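You operate a simulated robot arm through the tools that you are given. There is no shell and no other tool. Be economical: measure what you need, move in short steps, check, and stop when the job is done.

You are at the controls of a simulated robot arm. One attempt, no reset.

Task
Clear the pump fault and get line C running at 5 L/min.
Fine: press stop to reset, open the return valve, press start, open valve C, then shut the return valve again; no second trip; leave the other valves, switch and levers alone.

The check looks at the end state, three seconds after you hand in, the way a careful person would. Anything else that was tipped, shoved, dropped, spilled or broken makes it a failure.

Robot
A 7-joint arm with a two-finger parallel gripper, fixed in place. Base frame: the origin is at the foot of the arm, x ahead of it, y to its left, z up. Units: m, rad, N and s.
With the tool pointing down near the work surface it reaches from about 0.34 to 0.78 m from the base axis. Its first joint turns from -2.897 to 2.897 rad. Payload 3.91 kg.
The tool frame sits at the grasp point between the pads (the TCP): z along the fingers, y along the line on which they close. The tips reach 0.03 m beyond it. The gripper opens to 0.11 m. The fingers are 0.02 m wide and 0.01 m thick; the gripper's body (0.048 by 0.112 m) begins 0.055 m behind the TCP.
Orientation is that of the tool frame in the base frame, as [roll, pitch, yaw] about the fixed x, y, z axes, in that order (R = Rz(yaw) Ry(pitch) Rx(roll)). With the fingers straight down and closing along the base's y, the tool's x points along the base's -x, its y along +y and its z along -z.

Tools
- The arm moves only by the tool send_rows. Its argument "deltas" is a list of rows, each a list of 7 numbers: the closure, from 0 (fully open) to 1 (shut), then the shift along the tool's x, y, z in units of 30 mm (1.0 is 30 mm), then the turn, a rotation vector about the tool's x, y, z in units of 6 degrees (1.0 is 6 degrees). In form: [[claw, dx, dy, dz, wx, wy, wz], ...]. A call has 1 to 8 rows; each row shifts and turns the commanded pose from where the row before left it, along the tool's axes as they then stand. A call with a number of a shift or a turn outside -1 to 1 is refused whole. A row lasts 0.2 s, in which the tool goes at most 0.05 m and 0.15 rad; a call with a longer step from one row to the next is refused whole, and so is a gripper value outside its range. Where a pose cannot be reached the arm comes as near as it can. A force on the tool above 40 N (or 10 N above the force at the start of the call, whichever is more), or a blocked arm, ends the call early, and 0.2 s more pass. Each finger travels about 0.153 m/s and halts on what it meets, pressing with about 33 N; the grip force reading is that of the motor and also rises with nothing between the fingers. The clock runs only during rows and for 0.2 s after the last one: add rows that do not move to give the fingers time. It gives the time, the measured TCP pose, the force on the tool (base axes), the opening and the grip force at its end, in the units of the frame above (readings bear some noise), with the torque about the TCP (base axes, N m) and any sound that the robot's microphone picked up, and new pictures: "views" is both (left out), scene, wrist or none.
- Cameras (640 x 400 px; columns grow to the right, rows downward): "scene" is fixed at [0.051, 0.4998, 1.8597]; the picture's right is [-0.70, -0.71, 0.00], its down [-0.67, 0.66, -0.36] and it looks along [0.25, -0.25, -0.93] (base axes); focal length 214 px, centre (320, 200). "wrist" rides on the gripper at [0.077, 0.007, -0.114] in the tool frame; the picture's right is [-0.09, 1.00, 0.00], its down [-0.80, -0.07, -0.59] and it looks along [-0.59, -0.05, 0.80] (tool axes); focal length 270 px, centre (320, 200). There is no depth. A picture from a camera that has moved, and an enlarged one, comes with that camera's place and axes in the base frame and with its lens.
- raise_lower(by): slides the trunk up (or, below 0, down) by that many m; the arm rides with it, the base frame stays. It gives what a move gives, with no picture.
- enlarge(camera, box): a new picture of the part [left, top, right, bottom] of that camera's present view, enlarged. The clock stands still meanwhile.
- finish_job(): hands the job in; it is judged then, once.

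Work in short steps. Places have to be worked out from the pictures, the camera data and where the tool is seen: move nearer, look again, correct. Check each grasp and each placing, and mend what went wrong. You have 120 turns and 200 pictures in all, those below and enlarged ones among them. Open the gripper and draw the arm clear of the work before you hand the job in, unless the task says otherwise; then end with one line.

The tools are called after ">>>" as name(argument=value, ...) on one line, values as JSON. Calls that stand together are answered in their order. send_rows: Moves the arm, as the interface text tells. Its arguments: {"type":"object","properties":{"deltas":{"type":"array"},"views":{"type":"string","enum":["both","scene","wrist","none"]}},"required":["deltas"]} The other tools are called the same way: raise_lower (by) slides the trunk up or down; enlarge (camera, box) takes an enlarged picture of a part of a camera's view; finish_job () hands the job in.

At the start:

```text
t: 0.0
position: [0.2522, 0.2232, 1.4944]
ee_rot: [3.141, -0.002, -3.14]
force: [0.4, -0.3, -0.8]
moment: [0.0, -0.03, 0.02]
grip_width: 0.11
finger_force: 0.1
trunk travel left (down, up): [-0.589, 0.021]
```

scene: 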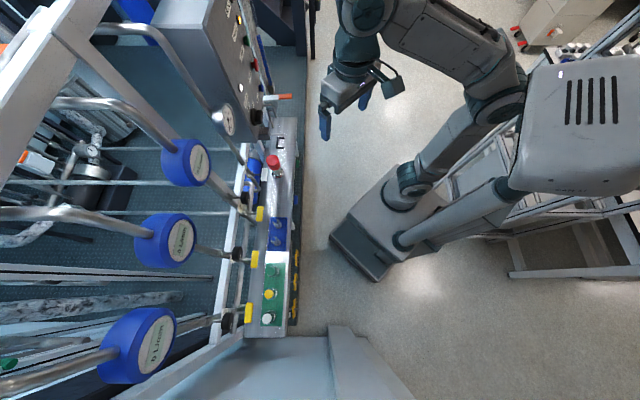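
wrist: 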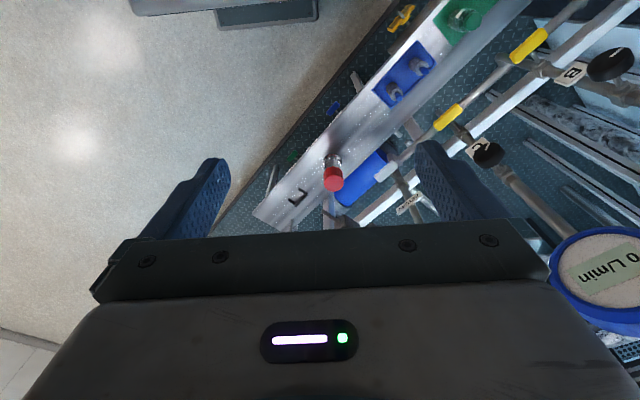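

I start by looking closer at the panel and valves in both views.

>>> enlarge(camera="scene", box=[200, 60, 330, 200])

>>> enlarge(camera="scene", box=[200, 200, 330, 340])

>>> enlarge(camera="wrist", box=[240, 0, 640, 250])

>>> enlarge(camera="scene", box=[60, 100, 260, 380])

```text
2.86 times, centred on (265, 130) of scene
camera zoom: at [0.051, 0.4998, 1.8597], right [-0.7, -0.71, 0.0], down [-0.67, 0.66, -0.36], along [0.25, -0.25, -0.93], focal length 613 px, centre (477, 400)
```

zoom: 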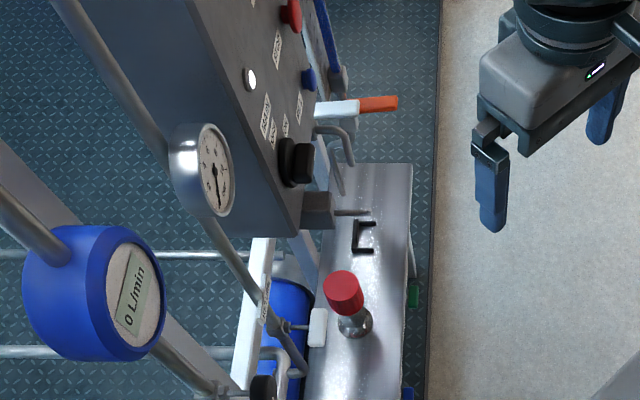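

```text
2.86 times, centred on (265, 270) of scene
camera zoom: at [0.051, 0.4998, 1.8597], right [-0.7, -0.71, 0.0], down [-0.67, 0.66, -0.36], along [0.25, -0.25, -0.93], focal length 613 px, centre (477, 0)
```

zoom: 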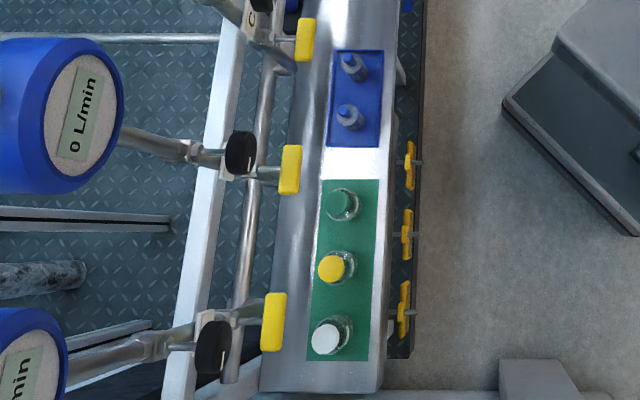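

```text
1.60 times, centred on (440, 125) of wrist
camera zoom: at [0.1746, 0.2319, 1.6102], right [0.09, 1.0, 0.0], down [0.8, -0.07, 0.59], along [0.59, -0.05, -0.8], focal length 432 px, centre (128, 320)
```

zoom: 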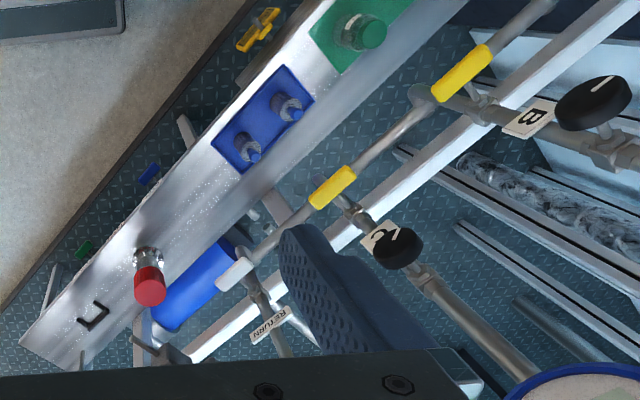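

```text
1.43 times, centred on (160, 240) of scene
camera zoom: at [0.051, 0.4998, 1.8597], right [-0.7, -0.71, 0.0], down [-0.67, 0.66, -0.36], along [0.25, -0.25, -0.93], focal length 306 px, centre (549, 143)
```

zoom: 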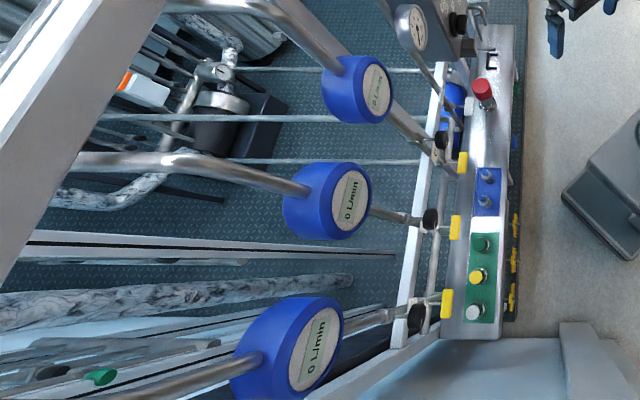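

The grey box at the upper left of the scene carries labelled buttons; I look there.

>>> enlarge(camera="scene", box=[200, 0, 310, 70])

>>> enlarge(camera="scene", box=[210, 60, 300, 125])

```text
5.71 times, centred on (255, 35) of scene
camera zoom: at [0.051, 0.4998, 1.8597], right [-0.7, -0.71, 0.0], down [-0.67, 0.66, -0.36], along [0.25, -0.25, -0.93], focal length 1226 px, centre (691, 1143)
```

zoom: 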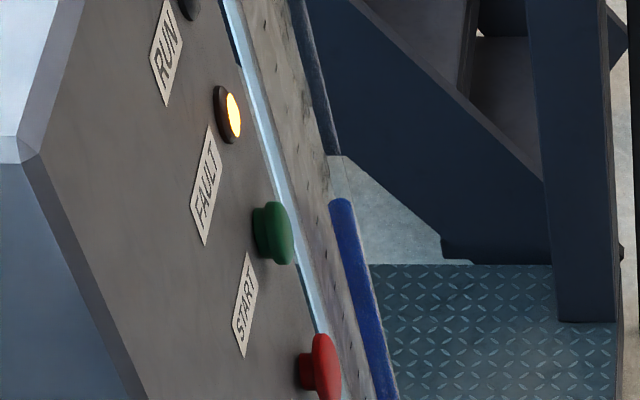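

```text
6.15 times, centred on (255, 92) of scene
camera zoom: at [0.051, 0.4998, 1.8597], right [-0.7, -0.71, 0.0], down [-0.67, 0.66, -0.36], along [0.25, -0.25, -0.93], focal length 1320 px, centre (720, 862)
```

zoom: 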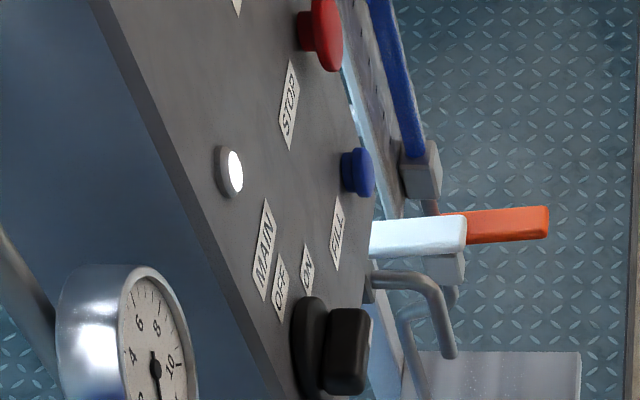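

Triangulation puts the valve handles at z≈1.03 (RETURN ≈[0.53,0.37], C ≈[0.40,0.49]) and the front of the plant normal to about [0.71,0.71]. I turn the tool 45° so that the wrist camera faces the plant.

>>> send_rows(deltas=[[0, 0, 0, 0, 0, 0, -0.94], [0, 0, 0, 0, 0, 0, -0.94], [0, 0, 0, 0, 0, 0, -0.94], [0, 0, 0, 0, 0, 0, -0.94], [0, 0, 0, 0, 0, 0, -0.94], [0, 0, 0, 0, 0, 0, -0.94], [0, 0, 0, 0, 0, 0, -0.94], [0, 0, 0, 0, 0, 0, -0.92]], views="wrist")

```text
t: 1.8
position: [0.2527, 0.2234, 1.494]
ee_rot: [-3.141, -0.001, -2.354]
force: [0.5, 0.2, 0.7]
moment: [0.02, 0.02, -0.01]
grip_width: 0.11
finger_force: 0.2
trunk travel left (down, up): [-0.589, 0.021]
camera wrist: at [0.1924, 0.1751, 1.61], right [-0.64, 0.77, 0.0], down [0.62, 0.52, 0.59], along [0.46, 0.38, -0.8], focal length 270 px, centre (320, 200)
```

wrist: 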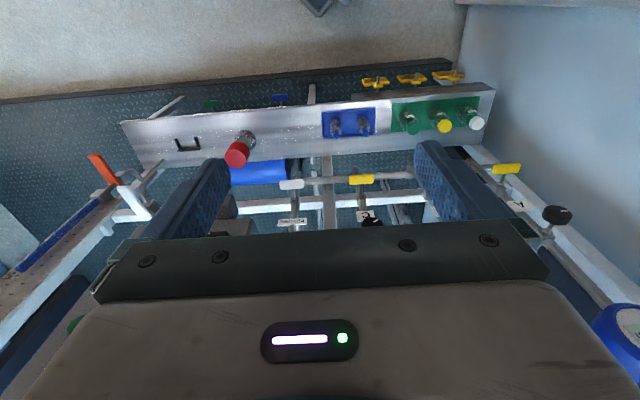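

The camera looks forward along the fingers when the tool is level, so I pitch the tool up toward the plant while sliding toward the cabinet side, staying well away from it.

>>> send_rows(deltas=[[0, 0, -0.6, 0, 0, -1, 0], [0, 0, -0.6, 0, 0, -1, 0], [0, 0, -0.6, 0, 0, -1, 0], [0, 0, -0.6, 0, 0, -1, 0], [0, 0, -0.6, 0, 0, -1, 0], [0, 0, -0.6, 0, 0, -1, 0], [0, 0, -0.6, 0, 0, -1, 0], [0, 0, -0.6, 0, 0, -1, 0]], views="both")

```text
t: 3.6
position: [0.3539, 0.1199, 1.4938]
ee_rot: [3.141, 0.841, -2.358]
force: [0.3, -0.4, 0.3]
moment: [0.0, -0.03, 0.03]
grip_width: 0.11
finger_force: 0.0
trunk travel left (down, up): [-0.589, 0.021]
camera wrist: at [0.2519, 0.0299, 1.5149], right [-0.66, 0.75, 0.07], down [0.12, 0.01, 0.99], along [0.74, 0.67, -0.1], focal length 270 px, centre (320, 200)
```

scene: 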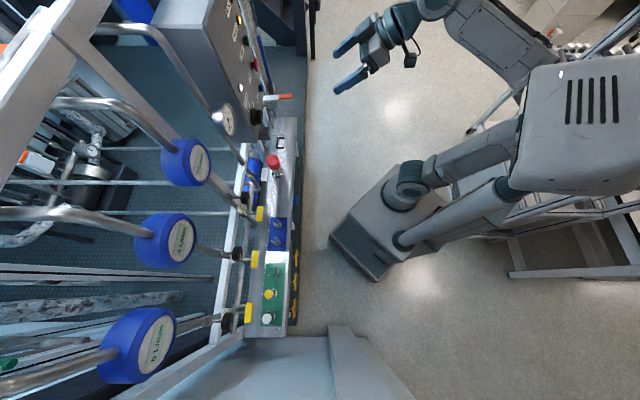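
wrist: 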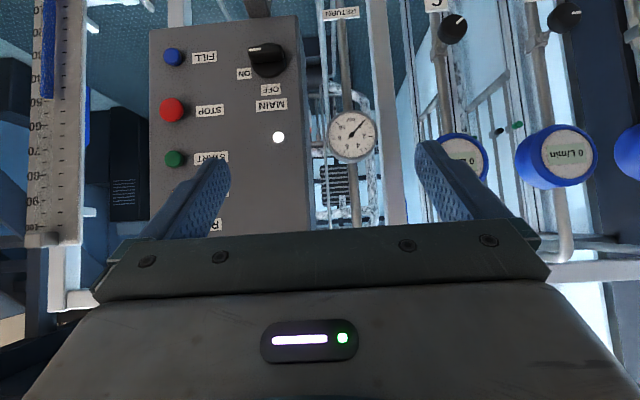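

The panel is readable (upside down, since the camera is below the tool): STOP ≈[0.734,0.146,1.31], START ≈[0.737,0.148,1.385]. I level the tool, slide toward the button column and shut the fingers.

>>> send_rows(deltas=[[0.3, 0, -0.9, 0, 0, -0.87, 0], [0.6, 0, -0.9, 0, 0, -0.87, 0], [1, 0, -0.9, 0, 0, -0.87, 0], [1, 0, -0.9, 0, 0, -0.87, 0], [1, 0, -0.9, 0, 0, -0.87, 0], [1, 0, -0.9, 0, 0, -0.87, 0], [1, 0, -0.9, 0, 0, -0.87, 0], [1, 0, -0.9, 0, 0, -0.87, 0]], views="both")

>>> raise_lower(by=-0.15)

```text
t: 5.4
position: [0.5082, -0.0327, 1.4951]
ee_rot: [2.672, 1.567, -2.829]
force: [0.6, -0.7, 0.4]
moment: [0.01, 0.02, 0.01]
grip_width: 0.0
finger_force: 32.7
trunk travel left (down, up): [-0.589, 0.021]
camera wrist: at [0.4214, -0.1074, 1.419], right [-0.7, 0.71, 0.09], down [-0.37, -0.47, 0.8], along [0.61, 0.53, 0.59], focal length 270 px, centre (320, 200)
```

scene: 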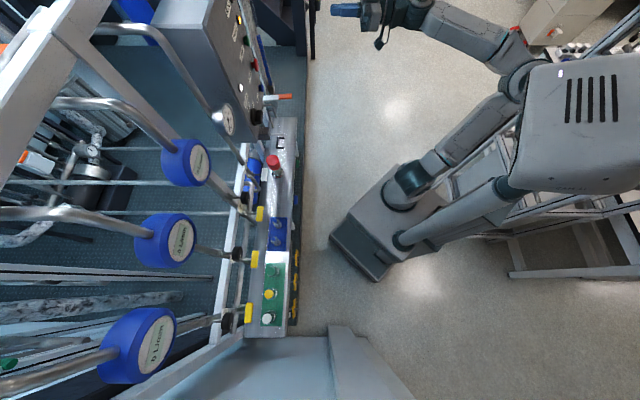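
wrist: 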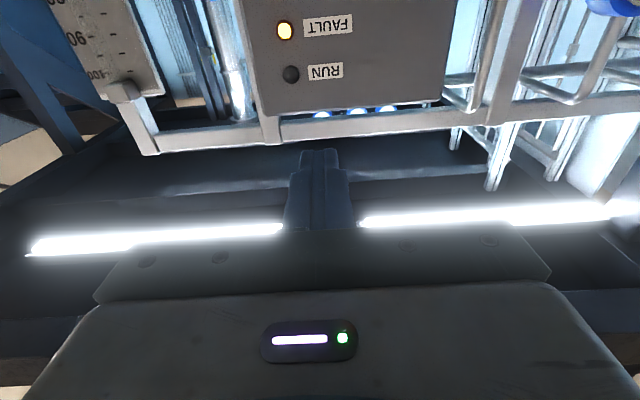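

```text
t: 7.2
position: [0.5064, -0.0307, 1.3452]
ee_rot: [3.134, 1.568, -2.364]
force: [-0.8, 0.3, -0.6]
moment: [0.04, -0.01, 0.01]
grip_width: 0.0001
finger_force: 33.1
trunk travel left (down, up): [-0.439, 0.171]
```

The tool is level with z along the plant normal; I move forward 0.12 m and 0.03 m sideways, then look.

>>> send_rows(deltas=[[1, 0, -1, 0, 0, 0, 0], [1, 0, 0, 1, 0, 0, 0], [1, 0, 0, 1, 0, 0, 0], [1, 0, 0, 1, 0, 0, 0], [1, 0, 0, 1, 0, 0, 0]], views="both")

```text
t: 8.3
position: [0.6129, 0.0341, 1.3449]
ee_rot: [3.132, 1.566, -2.366]
force: [0.7, 0.6, 0.3]
moment: [0.01, 0.01, 0.02]
grip_width: 0.0
finger_force: 32.7
trunk travel left (down, up): [-0.439, 0.171]
camera wrist: at [0.527, -0.0411, 1.2691], right [-0.7, 0.7, 0.09], down [-0.37, -0.47, 0.8], along [0.61, 0.53, 0.59], focal length 270 px, centre (320, 200)
```

scene: 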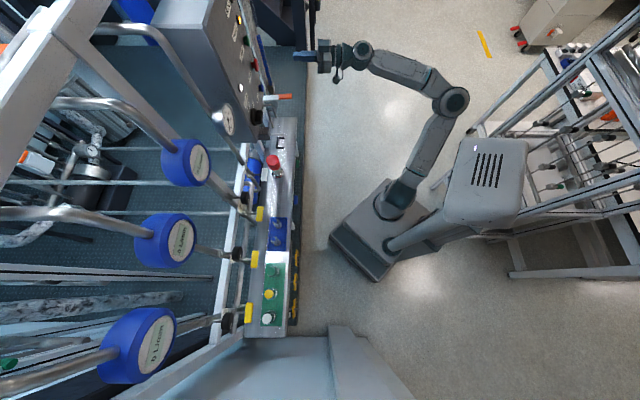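
wrist: 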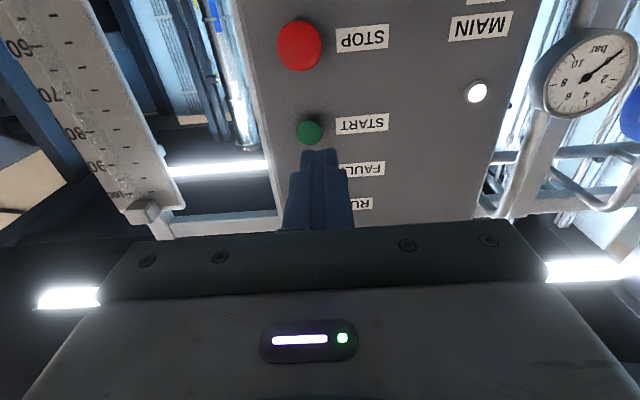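

STOP is now refined to ≈[0.745,0.146,1.30]. I go down 45 mm, 12 mm sideways and forward to about 50 mm short of it.

>>> send_rows(deltas=[[1, 0.75, -0.2, 0, 0, 0, 0], [1, 0.75, -0.2, 0, 0, 0, 0], [1, 0, 0, 1, 0, 0, 0], [1, 0, 0, 1, 0, 0, 0], [1, 0, 0, 1, 0, 0, 0]], views="both")

```text
t: 9.6
position: [0.685, 0.089, 1.2983]
ee_rot: [-3.116, 1.566, -2.33]
force: [0.7, -0.3, 0.5]
moment: [0.0, 0.02, 0.0]
grip_width: 0.0003
finger_force: 32.4
trunk travel left (down, up): [-0.439, 0.171]
camera wrist: at [0.5989, 0.0137, 1.2229], right [-0.7, 0.7, 0.09], down [-0.37, -0.47, 0.8], along [0.61, 0.53, 0.59], focal length 270 px, centre (320, 200)
```

scene: 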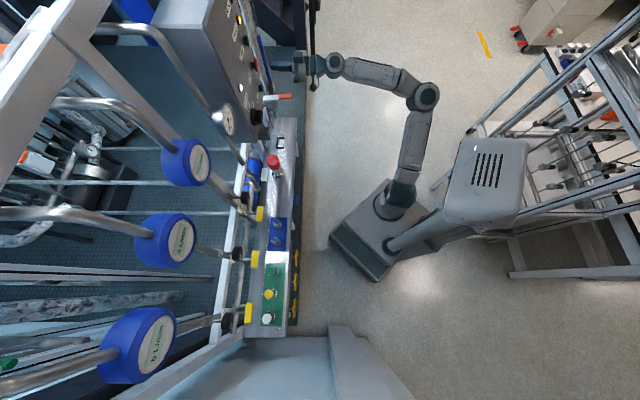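
wrist: 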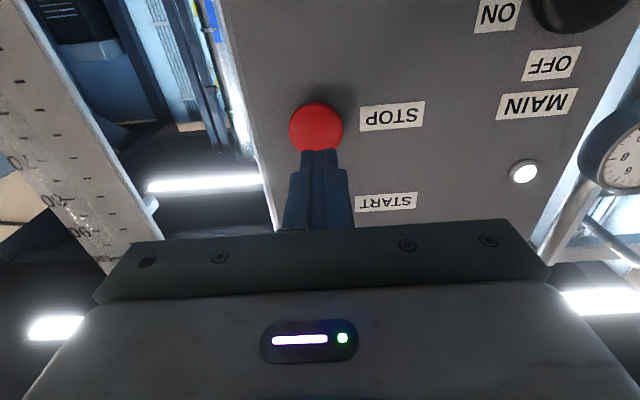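

The fingertips line up with STOP about 55 mm ahead. I advance with small final steps until contact.

>>> send_rows(deltas=[[1, 0, 0, 0.8, 0, 0, 0], [1, 0, 0, 0.6, 0, 0, 0], [1, 0, 0, 0.2, 0, 0, 0], [1, 0, 0, 0.1, 0, 0, 0]], views="wrist")

```text
t: 10.6
position: [0.7201, 0.123, 1.2995]
ee_rot: [2.959, 1.566, -2.54]
force: [-2.3, -0.4, 0.1]
moment: [0.01, -0.03, -0.01]
grip_width: 0.0
finger_force: 32.8
trunk travel left (down, up): [-0.439, 0.171]
heard: click
camera wrist: at [0.6343, 0.0488, 1.2239], right [-0.7, 0.7, 0.09], down [-0.37, -0.47, 0.8], along [0.61, 0.53, 0.59], focal length 270 px, centre (320, 200)
```

wrist: 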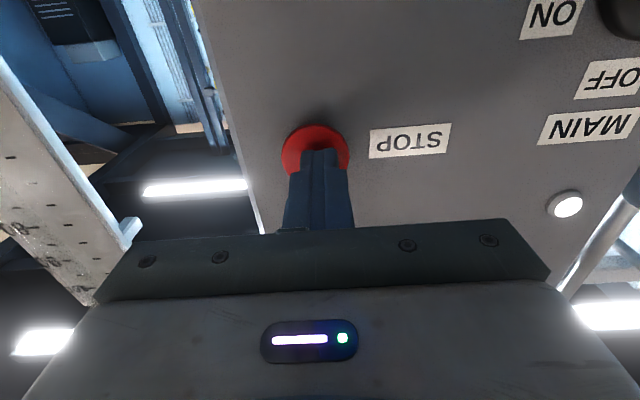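

A click was heard. I back off and check the FAULT lamp.

>>> send_rows(deltas=[[1, 0, 0, -1, 0, 0, 0], [1, 0, 0, -1, 0, 0, 0], [1, 0, 0, -1, 0, 0, 0], [1, 0, 0, -1, 0, 0, 0], [1, 0, 0, -1, 0, 0, 0]], views="wrist")

>>> enlarge(camera="scene", box=[200, 0, 310, 70])

```text
t: 11.8
position: [0.6145, 0.019, 1.3012]
ee_rot: [3.136, 1.569, -2.362]
force: [0.5, -0.2, 0.0]
moment: [-0.01, 0.02, 0.0]
grip_width: 0.0001
finger_force: 33.3
trunk travel left (down, up): [-0.439, 0.171]
camera wrist: at [0.5279, -0.0573, 1.2244], right [-0.7, 0.71, 0.09], down [-0.37, -0.47, 0.8], along [0.61, 0.53, 0.59], focal length 270 px, centre (320, 200)
```

wrist: 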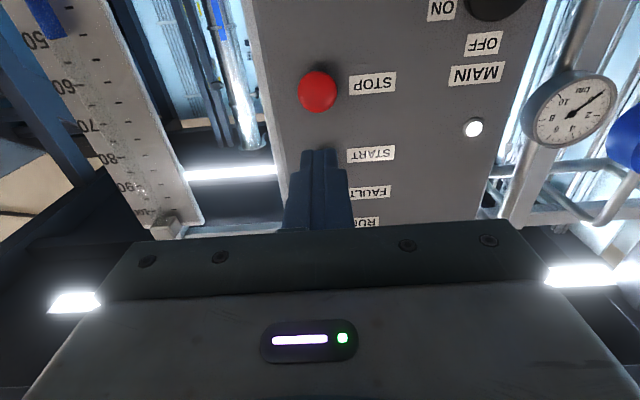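

```text
5.71 times, centred on (255, 35) of scene
camera zoom: at [0.051, 0.4998, 1.8597], right [-0.7, -0.71, 0.0], down [-0.67, 0.66, -0.36], along [0.25, -0.25, -0.93], focal length 1226 px, centre (691, 1143)
```

zoom: 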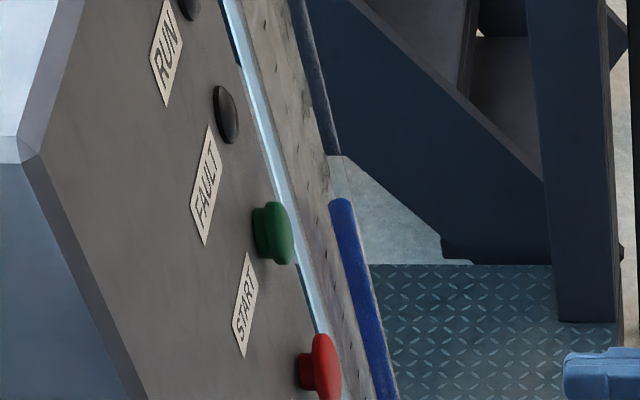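

The fault lamp is out. Now I back off a bit more, slide toward the RETURN valve and lower the trunk to see the valves head on.

>>> send_rows(deltas=[[0.6, 0, 1, -1, 0, 0, 0], [0.3, 0, 1, -1, 0, 0, 0], [0, 0, 1, 0, 0, 0, 0], [0, 0, 1, 0, 0, 0, 0], [0, 0, 1, 0, 0, 0, 0], [0, 0, 1, 0, 0, 0, 0], [0, 0, 1, 0, 0, 0, 0], [0, 0, 1, 0, 0, 0, 0]], views="none")

>>> raise_lower(by=-0.2)

>>> send_rows(deltas=[[0, 0, 1, 0, 0, 0, 0], [0, 0, 1, 0, 0, 0, 0]], views="both")

```text
t: 13.6
position: [0.402, 0.1463, 1.3003]
ee_rot: [-3.117, 1.565, -2.331]
force: [-0.2, -0.6, 0.4]
moment: [-0.01, 0.01, 0.0]
grip_width: 0.1098
finger_force: 0.0
trunk travel left (down, up): [-0.439, 0.171]
```

```text
t: 15.7
position: [0.4025, 0.1453, 1.1016]
ee_rot: [3.133, 1.567, -2.366]
force: [-0.2, -0.8, -0.7]
moment: [0.02, 0.0, -0.01]
grip_width: 0.1098
finger_force: 0.0
trunk travel left (down, up): [-0.239, 0.371]
```

```text
t: 16.3
position: [0.3597, 0.1888, 1.1015]
ee_rot: [3.031, 1.568, -2.467]
force: [1.1, -0.1, 0.0]
moment: [0.0, -0.03, 0.01]
grip_width: 0.11
finger_force: 0.1
trunk travel left (down, up): [-0.239, 0.371]
camera wrist: at [0.2736, 0.1137, 1.0255], right [-0.7, 0.7, 0.09], down [-0.37, -0.47, 0.8], along [0.61, 0.53, 0.59], focal length 270 px, centre (320, 200)
```

scene: 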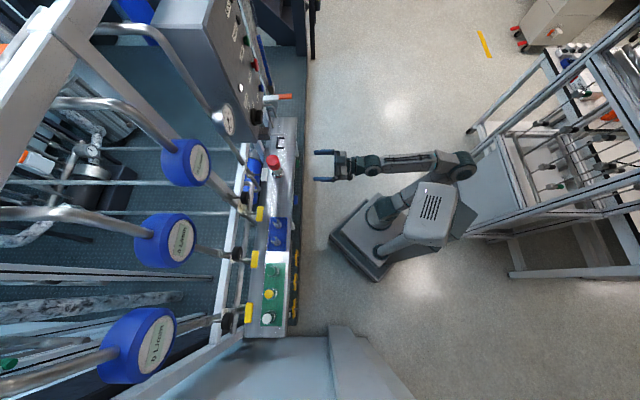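
wrist: 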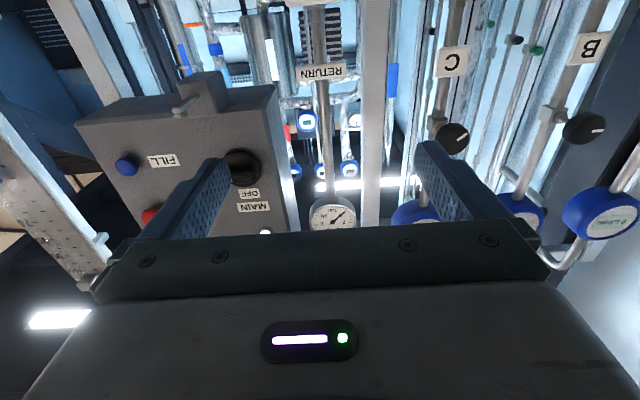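

The camera looks too high; I pitch the tool down 30°.

>>> send_rows(deltas=[[0, 0, 0, 0, 0, 1, 0], [0, 0, 0, 0, 0, 1, 0], [0, 0, 0, 0, 0, 1, 0], [0, 0, 0, 0, 0, 1, 0], [0, 0, 0, 0, 0, 1, 0], [0, 0, 0, 0, 0, 1, 0]], views="wrist")

>>> enlarge(camera="wrist", box=[200, 0, 480, 175])

```text
t: 17.7
position: [0.3609, 0.1882, 1.1018]
ee_rot: [-3.141, 0.937, -2.355]
force: [-1.1, 0.1, -0.1]
moment: [0.01, -0.01, 0.0]
grip_width: 0.1101
finger_force: 0.2
trunk travel left (down, up): [-0.239, 0.371]
camera wrist: at [0.2579, 0.0967, 1.1076], right [-0.67, 0.74, 0.07], down [0.05, -0.05, 1.0], along [0.74, 0.67, 0.0], focal length 270 px, centre (320, 200)
```

wrist: 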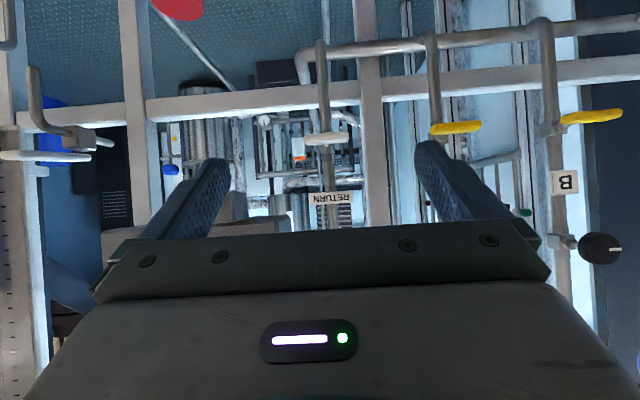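

```text
2.29 times, centred on (340, 88) of wrist
camera zoom: at [0.2579, 0.0967, 1.1076], right [-0.67, 0.74, 0.07], down [0.05, -0.05, 1.0], along [0.74, 0.67, 0.0], focal length 618 px, centre (274, 457)
```

zoom: 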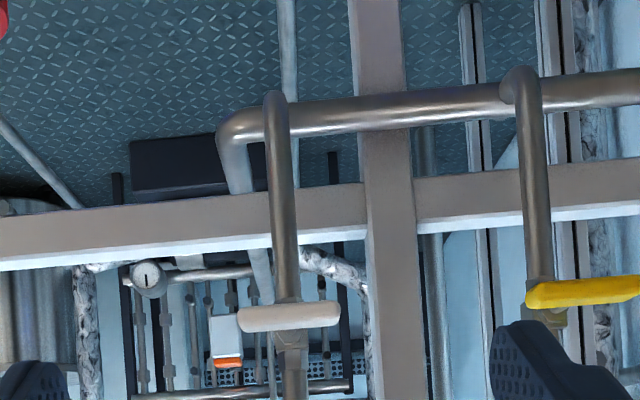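

Each valve has a T-bar on a stem toward the robot; they are level now, so crosswise to the riser and closed. RETURN's bar is at ≈[0.528,0.365,1.022]. I level the tool again and roll it clockwise 90° so the fingers close vertically.

>>> send_rows(deltas=[[0, 0, 0, 0, 0, -1, 0], [0, 0, 0, 0, 0, -1, 0], [0, 0, 0, 0, 0, -1, 0], [0, 0, 0, 0, 0, -1, 0], [0, 0, 0, 0, 0, -1, 0], [0, 0, 0, 0, 0, -1, 0]], views="none")

>>> send_rows(deltas=[[0, 0, 0, 0, 0, 0, 1], [0, 0, 0, 0, 0, 0, 1], [0, 0, 0, 0, 0, 0, 1], [0, 0, 0, 0, 0, 0, 1], [0, 0, 0, 0, 0, 0, 1], [0, 0, 0, 0, 0, 0, 1], [0, 0, 0, 0, 0, 0, 1], [0, 0, 0, 0, 0, 0, 1]], views="none")

>>> send_rows(deltas=[[0, 0, 0, 0, 0, 0, 1], [0, 0, 0, 0, 0, 0, 1], [0, 0, 0, 0, 0, 0, 1], [0, 0, 0, 0, 0, 0, 1], [0, 0, 0, 0, 0, 0, 1], [0, 0, 0, 0, 0, 0, 1], [0, 0, 0, 0, 0, 0, 1]], views="both")

```text
t: 19.1
position: [0.36, 0.1877, 1.1012]
ee_rot: [2.941, 1.568, -2.557]
force: [-0.5, 0.7, 0.1]
moment: [0.04, 0.0, -0.01]
grip_width: 0.1101
finger_force: 0.1
trunk travel left (down, up): [-0.239, 0.371]
```

```text
t: 20.9
position: [0.3618, 0.1886, 1.1007]
ee_rot: [1.578, 0.733, 2.358]
force: [-0.2, 0.1, -0.7]
moment: [0.01, 0.01, 0.01]
grip_width: 0.1101
finger_force: 0.1
trunk travel left (down, up): [-0.239, 0.371]
```

```text
t: 22.5
position: [0.3612, 0.1877, 1.0999]
ee_rot: [1.574, 0.001, 2.358]
force: [0.4, -0.7, 0.3]
moment: [-0.01, 0.04, 0.05]
grip_width: 0.1102
finger_force: 0.1
trunk travel left (down, up): [-0.239, 0.371]
camera wrist: at [0.2252, 0.1633, 1.109], right [0.07, -0.06, 1.0], down [0.14, -0.99, -0.07], along [0.99, 0.15, -0.06], focal length 270 px, centre (320, 200)
```

scene: 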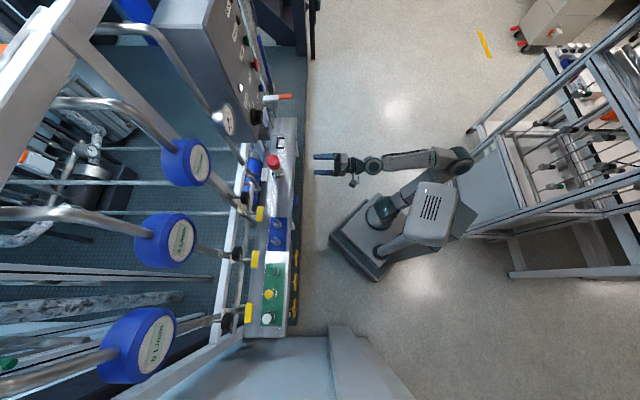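
wrist: 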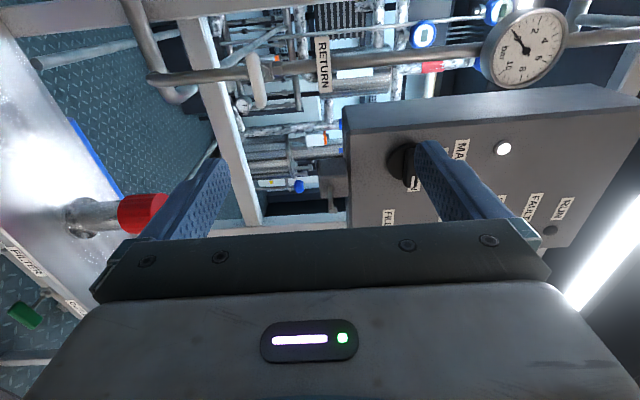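

The bar's position is confirmed at [0.528,0.364,1.022]. I go down 78 mm and forward to short of the bar, fingers half closed around its height.

>>> send_rows(deltas=[[0, 0.25, -0.9, 0, 0, 0, 0], [0.2, 0, -0.9, 0, 0, 0, 0], [0.3, 0, -0.8, 0.5, 0, 0, 0], [0.4, 0, 0, 1, 0, 0, 0], [0.4, 0, 0, 1, 0, 0, 0], [0.4, 0, 0, 1, 0, 0, 0], [0.4, 0, 0, 1, 0, 0, 0]], views="wrist")

```text
t: 24.1
position: [0.4499, 0.289, 1.0232]
ee_rot: [1.574, 0.0, 2.356]
force: [0.2, 0.1, 0.4]
moment: [-0.04, 0.03, 0.02]
grip_width: 0.066
finger_force: 0.0
trunk travel left (down, up): [-0.239, 0.371]
camera wrist: at [0.3146, 0.2637, 1.0303], right [0.06, -0.06, 1.0], down [0.15, -0.99, -0.07], along [0.99, 0.15, -0.06], focal length 270 px, centre (320, 200)
```

wrist: 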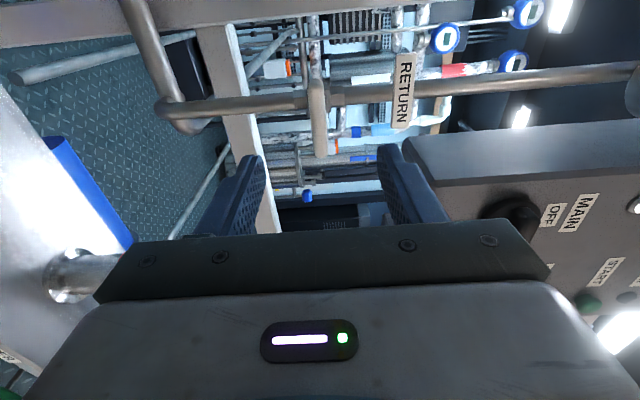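

Alignment is good; I advance 90 mm so the bar lies between the pads, and close.

>>> send_rows(deltas=[[0.4, 0, -0.08, 1, 0, 0, 0], [0.4, 0, 0, 1, 0, 0, 0], [0.4, 0, 0, 0.9, 0, 0, 0], [0.4, 0, 0, 0, 0, 0, 0]], views="wrist")

```text
t: 25.1
position: [0.5118, 0.351, 1.0171]
ee_rot: [1.574, 0.0, 2.354]
force: [0.6, -0.4, -0.1]
moment: [0.0, -0.01, -0.02]
grip_width: 0.0661
finger_force: 0.1
trunk travel left (down, up): [-0.239, 0.371]
camera wrist: at [0.3762, 0.3247, 1.0271], right [0.07, -0.06, 1.0], down [0.14, -0.99, -0.07], along [0.99, 0.15, -0.06], focal length 270 px, centre (320, 200)
```

wrist: 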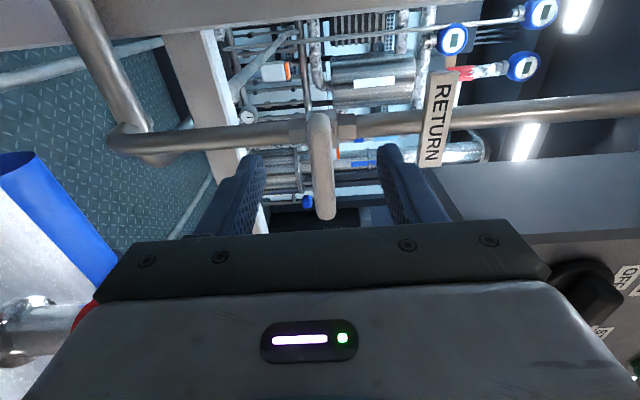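

The bar sits between the pads, centred; close the grip.

>>> send_rows(deltas=[[0.7, 0, 0, 0, 0, 0, 0], [1, 0, 0, 0, 0, 0, 0], [1, 0, 0, 0, 0, 0, 0]], views="wrist")

```text
t: 25.9
position: [0.5116, 0.3511, 1.0191]
ee_rot: [1.572, 0.0, 2.356]
force: [3.0, 2.9, 7.7]
moment: [0.16, -0.25, -0.11]
grip_width: 0.0129
finger_force: 45.1
trunk travel left (down, up): [-0.239, 0.371]
camera wrist: at [0.3759, 0.3247, 1.0279], right [0.06, -0.06, 1.0], down [0.15, -0.99, -0.07], along [0.99, 0.15, -0.05], focal length 270 px, centre (320, 200)
```

wrist: 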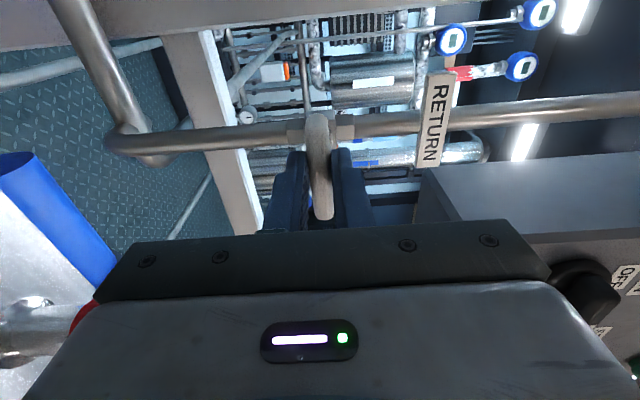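

Gripped (13 mm). I turn counterclockwise a little and read the torque.

>>> send_rows(deltas=[[1, 0, 0.05, 0, 0, 0, -0.7], [1, 0, 0, 0, 0, 0, -0.7], [1, 0, 0, 0, 0, 0, -0.7]], views="wrist")

```text
t: 26.7
position: [0.5123, 0.3497, 1.0182]
ee_rot: [1.58, 0.219, 2.358]
force: [-5.0, -4.8, -10.1]
moment: [0.45, -0.35, -0.85]
grip_width: 0.0128
finger_force: 44.9
trunk travel left (down, up): [-0.239, 0.371]
camera wrist: at [0.3762, 0.3242, 1.0106], right [-0.09, 0.1, 0.99], down [0.14, -0.98, 0.11], along [0.99, 0.15, 0.07], focal length 270 px, centre (320, 200)
```

wrist: 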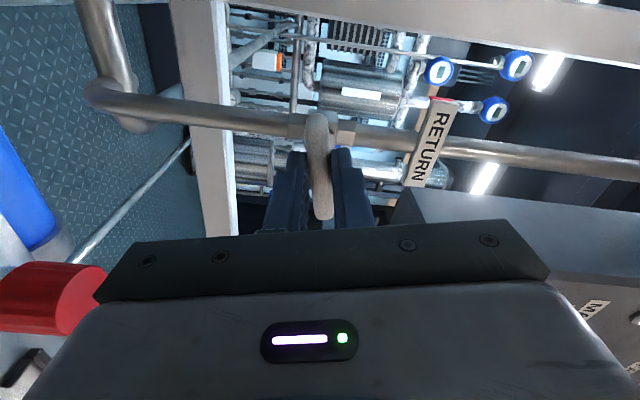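

The handle turns freely with the gripper. Continue to a 90° turn in total.

>>> send_rows(deltas=[[1, 0, 0, 0, 0, 0, -0.9], [1, 0, 0, 0, 0, 0, -0.9], [1, 0, 0, 0, 0, 0, -0.9], [1, 0, 0, 0, 0, 0, -0.9], [1, 0, 0, 0, 0, 0, -0.9], [1, 0, 0, 0, 0, 0, -0.9], [1, 0, 0, 0, 0, 0, -0.9]], views="wrist")

```text
t: 28.5
position: [0.5128, 0.3484, 1.0163]
ee_rot: [1.594, 0.877, 2.372]
force: [5.0, -4.0, -7.3]
moment: [0.81, -0.75, -0.44]
grip_width: 0.0128
finger_force: 45.0
trunk travel left (down, up): [-0.239, 0.371]
stopped in row 7: the force on the tool passed its limit at 40 N (the readings are from after the stop); the commanded pose is now the measured one
camera wrist: at [0.3928, 0.3068, 0.9641], right [-0.49, 0.51, 0.7], down [-0.02, -0.81, 0.58], along [0.87, 0.28, 0.41], focal length 270 px, centre (320, 200)
```

wrist: 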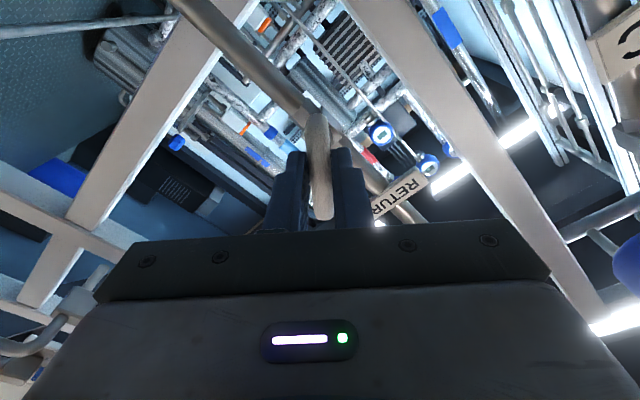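

Turned about 50°; side force built up from a small centring error. I relax the grip briefly and re-close, to continue.

>>> send_rows(deltas=[[0.8, 0, 0, 0, 0, 0, 0], [0.8, 0, 0, 0, 0, 0, 0], [1, 0, 0, 0, 0, 0, 0], [1, 0, 0, 0, 0, 0, 0]], views="none")

>>> send_rows(deltas=[[1, 0, 0, 0, 0, 0, -0.8], [1, 0, 0, 0, 0, 0, -0.8], [1, 0, 0, 0, 0, 0, -0.8]], views="wrist")

```text
t: 29.5
position: [0.5123, 0.3485, 1.0155]
ee_rot: [1.596, 0.878, 2.375]
force: [0.1, -7.5, -11.0]
moment: [0.27, -0.2, 0.2]
grip_width: 0.0128
finger_force: 44.7
trunk travel left (down, up): [-0.239, 0.371]
```

```text
t: 30.3
position: [0.5139, 0.3471, 1.0145]
ee_rot: [1.612, 1.13, 2.391]
force: [0.1, -15.3, -23.3]
moment: [0.58, -0.39, -0.3]
grip_width: 0.013
finger_force: 44.9
trunk travel left (down, up): [-0.239, 0.371]
camera wrist: at [0.4036, 0.2948, 0.9511], right [-0.6, 0.62, 0.5], down [-0.13, -0.7, 0.7], along [0.79, 0.36, 0.5], focal length 270 px, centre (320, 200)
```

wrist: 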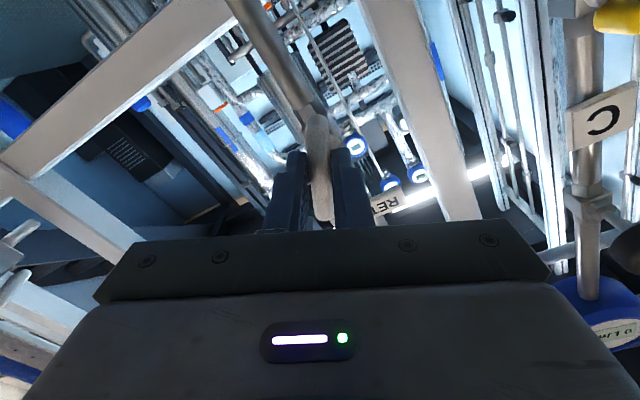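

The force shows the grip is slightly left of the pivot, so I follow its arc (down and right) while finishing the turn.

>>> send_rows(deltas=[[1, 0.08, -0.03, 0, 0, 0, -0.8], [1, 0.06, -0.04, 0, 0, 0, -0.8], [1, 0.04, -0.04, 0, 0, 0, -0.8], [1, 0.02, -0.03, 0, 0, 0, -0.8], [1, 0, -0.03, 0, 0, 0, -0.8]], views="both")

```text
t: 31.5
position: [0.5146, 0.3446, 1.0135]
ee_rot: [1.73, 1.549, 2.512]
force: [22.5, -9.7, 23.0]
moment: [0.5, -0.34, -0.37]
grip_width: 0.0128
finger_force: 44.9
trunk travel left (down, up): [-0.239, 0.371]
camera wrist: at [0.4276, 0.272, 0.9384], right [-0.7, 0.7, 0.11], down [-0.36, -0.48, 0.8], along [0.62, 0.52, 0.59], focal length 270 px, centre (320, 200)
```

scene: 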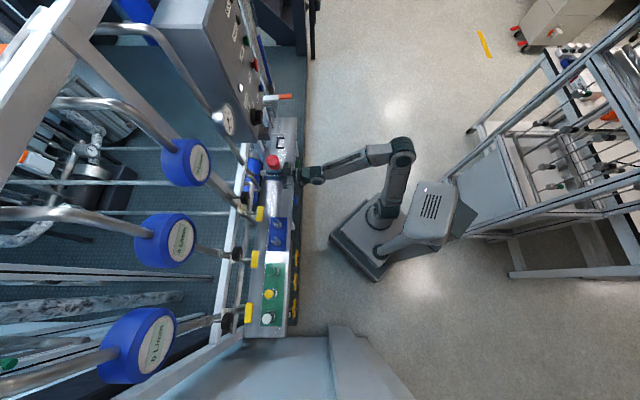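
wrist: 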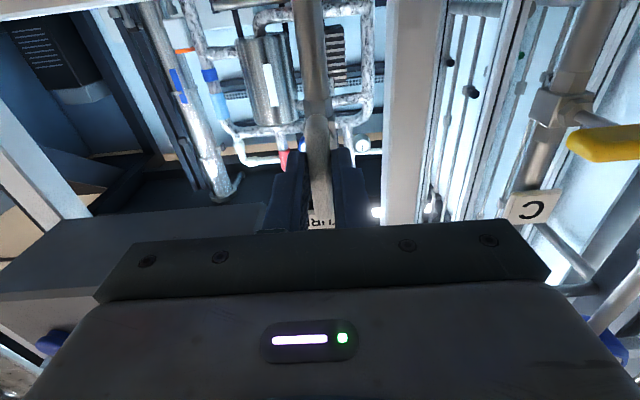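

The handle is now upright. I release gently and back away along the tool axis.

>>> send_rows(deltas=[[0.8, 0, 0, 0, 0, 0, 0], [0.5, 0, 0, 0, 0, 0, 0], [0.5, 0, 0, -0.5, 0, 0, 0], [0.5, 0, 0, -1, 0, 0, 0], [0.5, 0, 0, -1, 0, 0, 0], [0.5, 0, 0, -1, 0, 0, 0], [0.5, 0, 0, -1, 0, 0, 0]], views="wrist")

>>> enlarge(camera="scene", box=[190, 60, 330, 230])

```text
t: 33.1
position: [0.4195, 0.2506, 1.0121]
ee_rot: [2.17, 1.547, 2.957]
force: [-0.1, 1.0, 0.5]
moment: [0.0, 0.0, 0.02]
grip_width: 0.055
finger_force: 0.1
trunk travel left (down, up): [-0.239, 0.371]
camera wrist: at [0.3304, 0.177, 0.938], right [-0.7, 0.7, 0.11], down [-0.35, -0.47, 0.81], along [0.62, 0.53, 0.58], focal length 270 px, centre (320, 200)
```

wrist: 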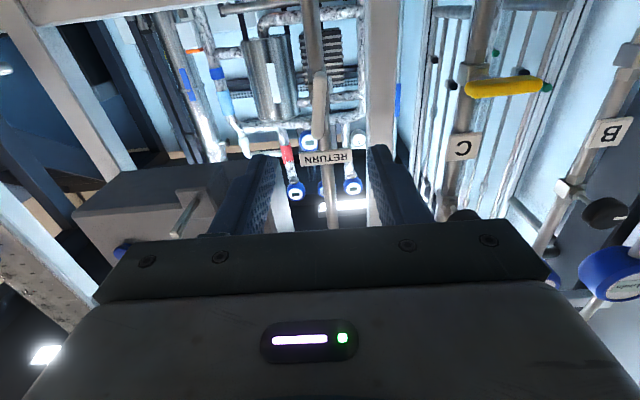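

```text
2.35 times, centred on (260, 145) of scene
camera zoom: at [0.051, 0.4998, 1.8597], right [-0.7, -0.71, 0.0], down [-0.67, 0.66, -0.36], along [0.25, -0.25, -0.93], focal length 505 px, centre (461, 329)
```

zoom: 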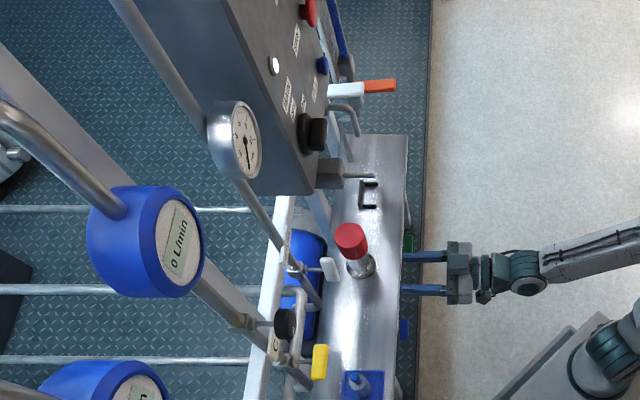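

RETURN is open (bar in line with the riser). Next START at ≈[0.745,0.148,1.378]: retreat, slide right, raise the trunk.

>>> send_rows(deltas=[[0.6, 0, -1, -1, 0, 0, 0], [0.8, 0, -1, -1, 0, 0, 0], [1, 0, -1, 0, 0, 0, 0], [1, 0, -1, 0, 0, 0, 0], [1, 0, -1, 0, 0, 0, 0], [1, 0, -1, 0, 0, 0, 0], [1, 0, -1, 0, 0, 0, 0], [1, 0, -1, 0, 0, 0, 0]], views="none")

>>> raise_lower(by=0.366)

>>> send_rows(deltas=[[1, 0, -1, 0, 0, 0, 0], [1, 0, -1, 0, 0, 0, 0], [1, 0, 0, 0, 0, 0, 0]], views="wrist")

```text
t: 34.9
position: [0.5451, 0.04, 1.0069]
ee_rot: [2.184, 1.547, 2.968]
force: [-1.0, 0.5, 0.7]
moment: [0.01, -0.01, -0.03]
grip_width: 0.0003
finger_force: 32.8
trunk travel left (down, up): [-0.239, 0.371]
```

```text
t: 38.4
position: [0.5461, 0.0407, 1.3727]
ee_rot: [2.136, 1.545, 2.922]
force: [0.2, 0.0, 0.5]
moment: [0.01, 0.0, 0.02]
grip_width: 0.0002
finger_force: 32.9
trunk travel left (down, up): [-0.605, 0.005]
```

```text
t: 39.2
position: [0.5872, -0.0009, 1.3738]
ee_rot: [2.134, 1.547, 2.92]
force: [0.1, -0.1, 0.3]
moment: [0.01, 0.04, 0.0]
grip_width: 0.0
finger_force: 33.0
trunk travel left (down, up): [-0.605, 0.005]
camera wrist: at [0.4992, -0.0763, 1.2979], right [-0.7, 0.7, 0.11], down [-0.35, -0.47, 0.81], along [0.62, 0.53, 0.58], focal length 270 px, centre (320, 200)
```

wrist: 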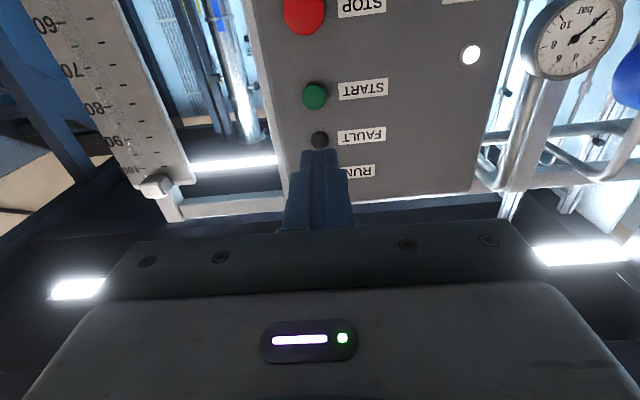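

START is at ≈[0.744,0.146,1.383]; a small correction, then advance to about 40 mm short.

>>> send_rows(deltas=[[1, -0.35, -0.22, 0.6, 0, 0, 0], [1, 0, 0, 1, 0, 0, 0], [1, 0, 0, 1, 0, 0, 0], [1, 0, 0, 1, 0, 0, 0], [1, 0, 0, 1, 0, 0, 0]], views="wrist")

```text
t: 40.4
position: [0.6895, 0.0921, 1.3793]
ee_rot: [2.135, 1.547, 2.922]
force: [1.3, 0.2, 0.4]
moment: [-0.01, -0.01, 0.0]
grip_width: 0.0
finger_force: 33.1
trunk travel left (down, up): [-0.605, 0.005]
camera wrist: at [0.6021, 0.0186, 1.3054], right [-0.7, 0.7, 0.11], down [-0.35, -0.48, 0.81], along [0.62, 0.53, 0.58], focal length 270 px, centre (320, 200)
```

wrist: 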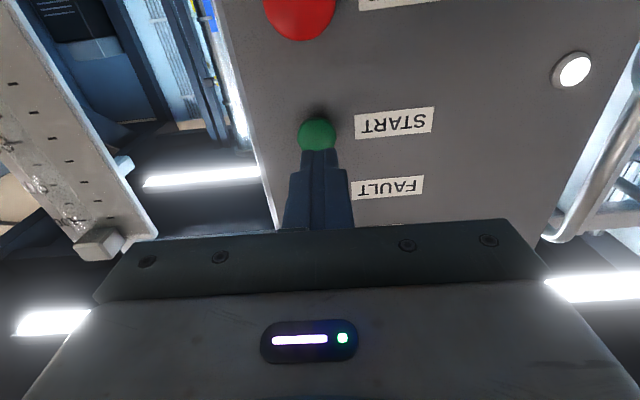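

Aligned with START; I press in small steps.

>>> send_rows(deltas=[[1, 0, 0, 0.7, 0, 0, 0], [1, 0, 0, 0.5, 0, 0, 0], [1, 0, 0, 0.2, 0, 0, 0], [1, 0, 0, 0.15, 0, 0, 0]], views="wrist")

```text
t: 41.4
position: [0.7228, 0.1244, 1.3792]
ee_rot: [2.145, 1.548, 2.931]
force: [-0.7, -0.1, -0.8]
moment: [-0.02, 0.02, 0.03]
grip_width: 0.0
finger_force: 33.0
trunk travel left (down, up): [-0.605, 0.005]
camera wrist: at [0.6348, 0.0493, 1.3048], right [-0.7, 0.7, 0.11], down [-0.35, -0.47, 0.81], along [0.62, 0.53, 0.58], focal length 270 px, centre (320, 200)
```

wrist: 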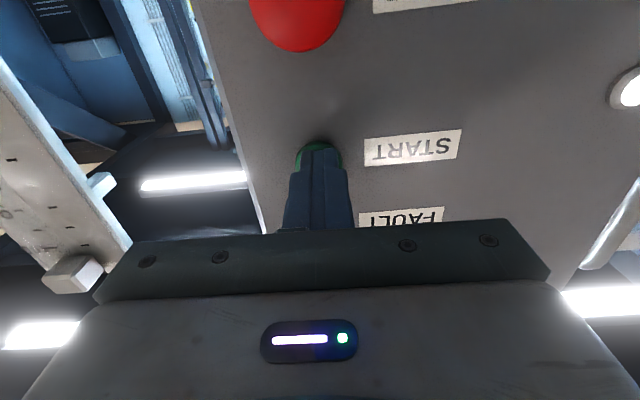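

No click yet; a few more millimetres.

>>> send_rows(deltas=[[1, 0, 0, 0.1, 0, 0, 0], [1, 0, 0, 0.1, 0, 0, 0], [1, 0, 0, 0.1, 0, 0, 0]], views="none")

```text
t: 42.2
position: [0.7289, 0.128, 1.379]
ee_rot: [2.146, 1.544, 2.931]
force: [-15.3, -8.9, -9.0]
moment: [-0.13, 0.08, 0.08]
grip_width: 0.0001
finger_force: 32.6
trunk travel left (down, up): [-0.605, 0.005]
heard: click
```

A click. I back off and check the RUN lamp.

>>> send_rows(deltas=[[1, 0, 0, -1, 0, 0, 0], [1, 0, 0, -1, 0, 0, 0], [1, 0, 0, -1, 0, 0, 0], [1, 0, 0, -1, 0, 0, 0], [1, 0, 0, -1, 0, 0, 0], [1, 0, 0, -1, 0, 0, 0]], views="wrist")

```text
t: 43.6
position: [0.6015, 0.002, 1.3811]
ee_rot: [2.13, 1.545, 2.917]
force: [-0.8, -0.1, 0.5]
moment: [-0.02, 0.02, -0.01]
grip_width: 0.0001
finger_force: 33.0
trunk travel left (down, up): [-0.605, 0.005]
camera wrist: at [0.5129, -0.073, 1.3073], right [-0.7, 0.7, 0.11], down [-0.35, -0.47, 0.81], along [0.62, 0.53, 0.58], focal length 270 px, centre (320, 200)
```

wrist: 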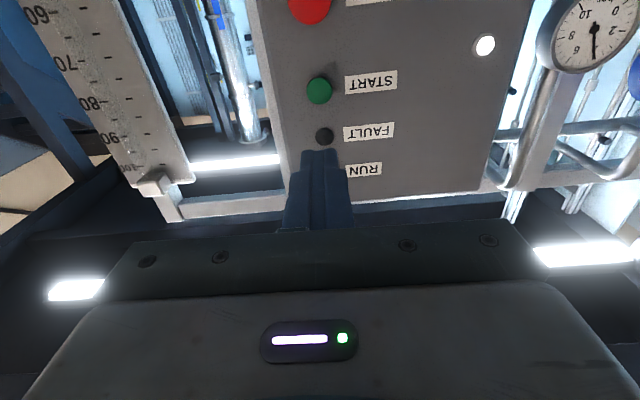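

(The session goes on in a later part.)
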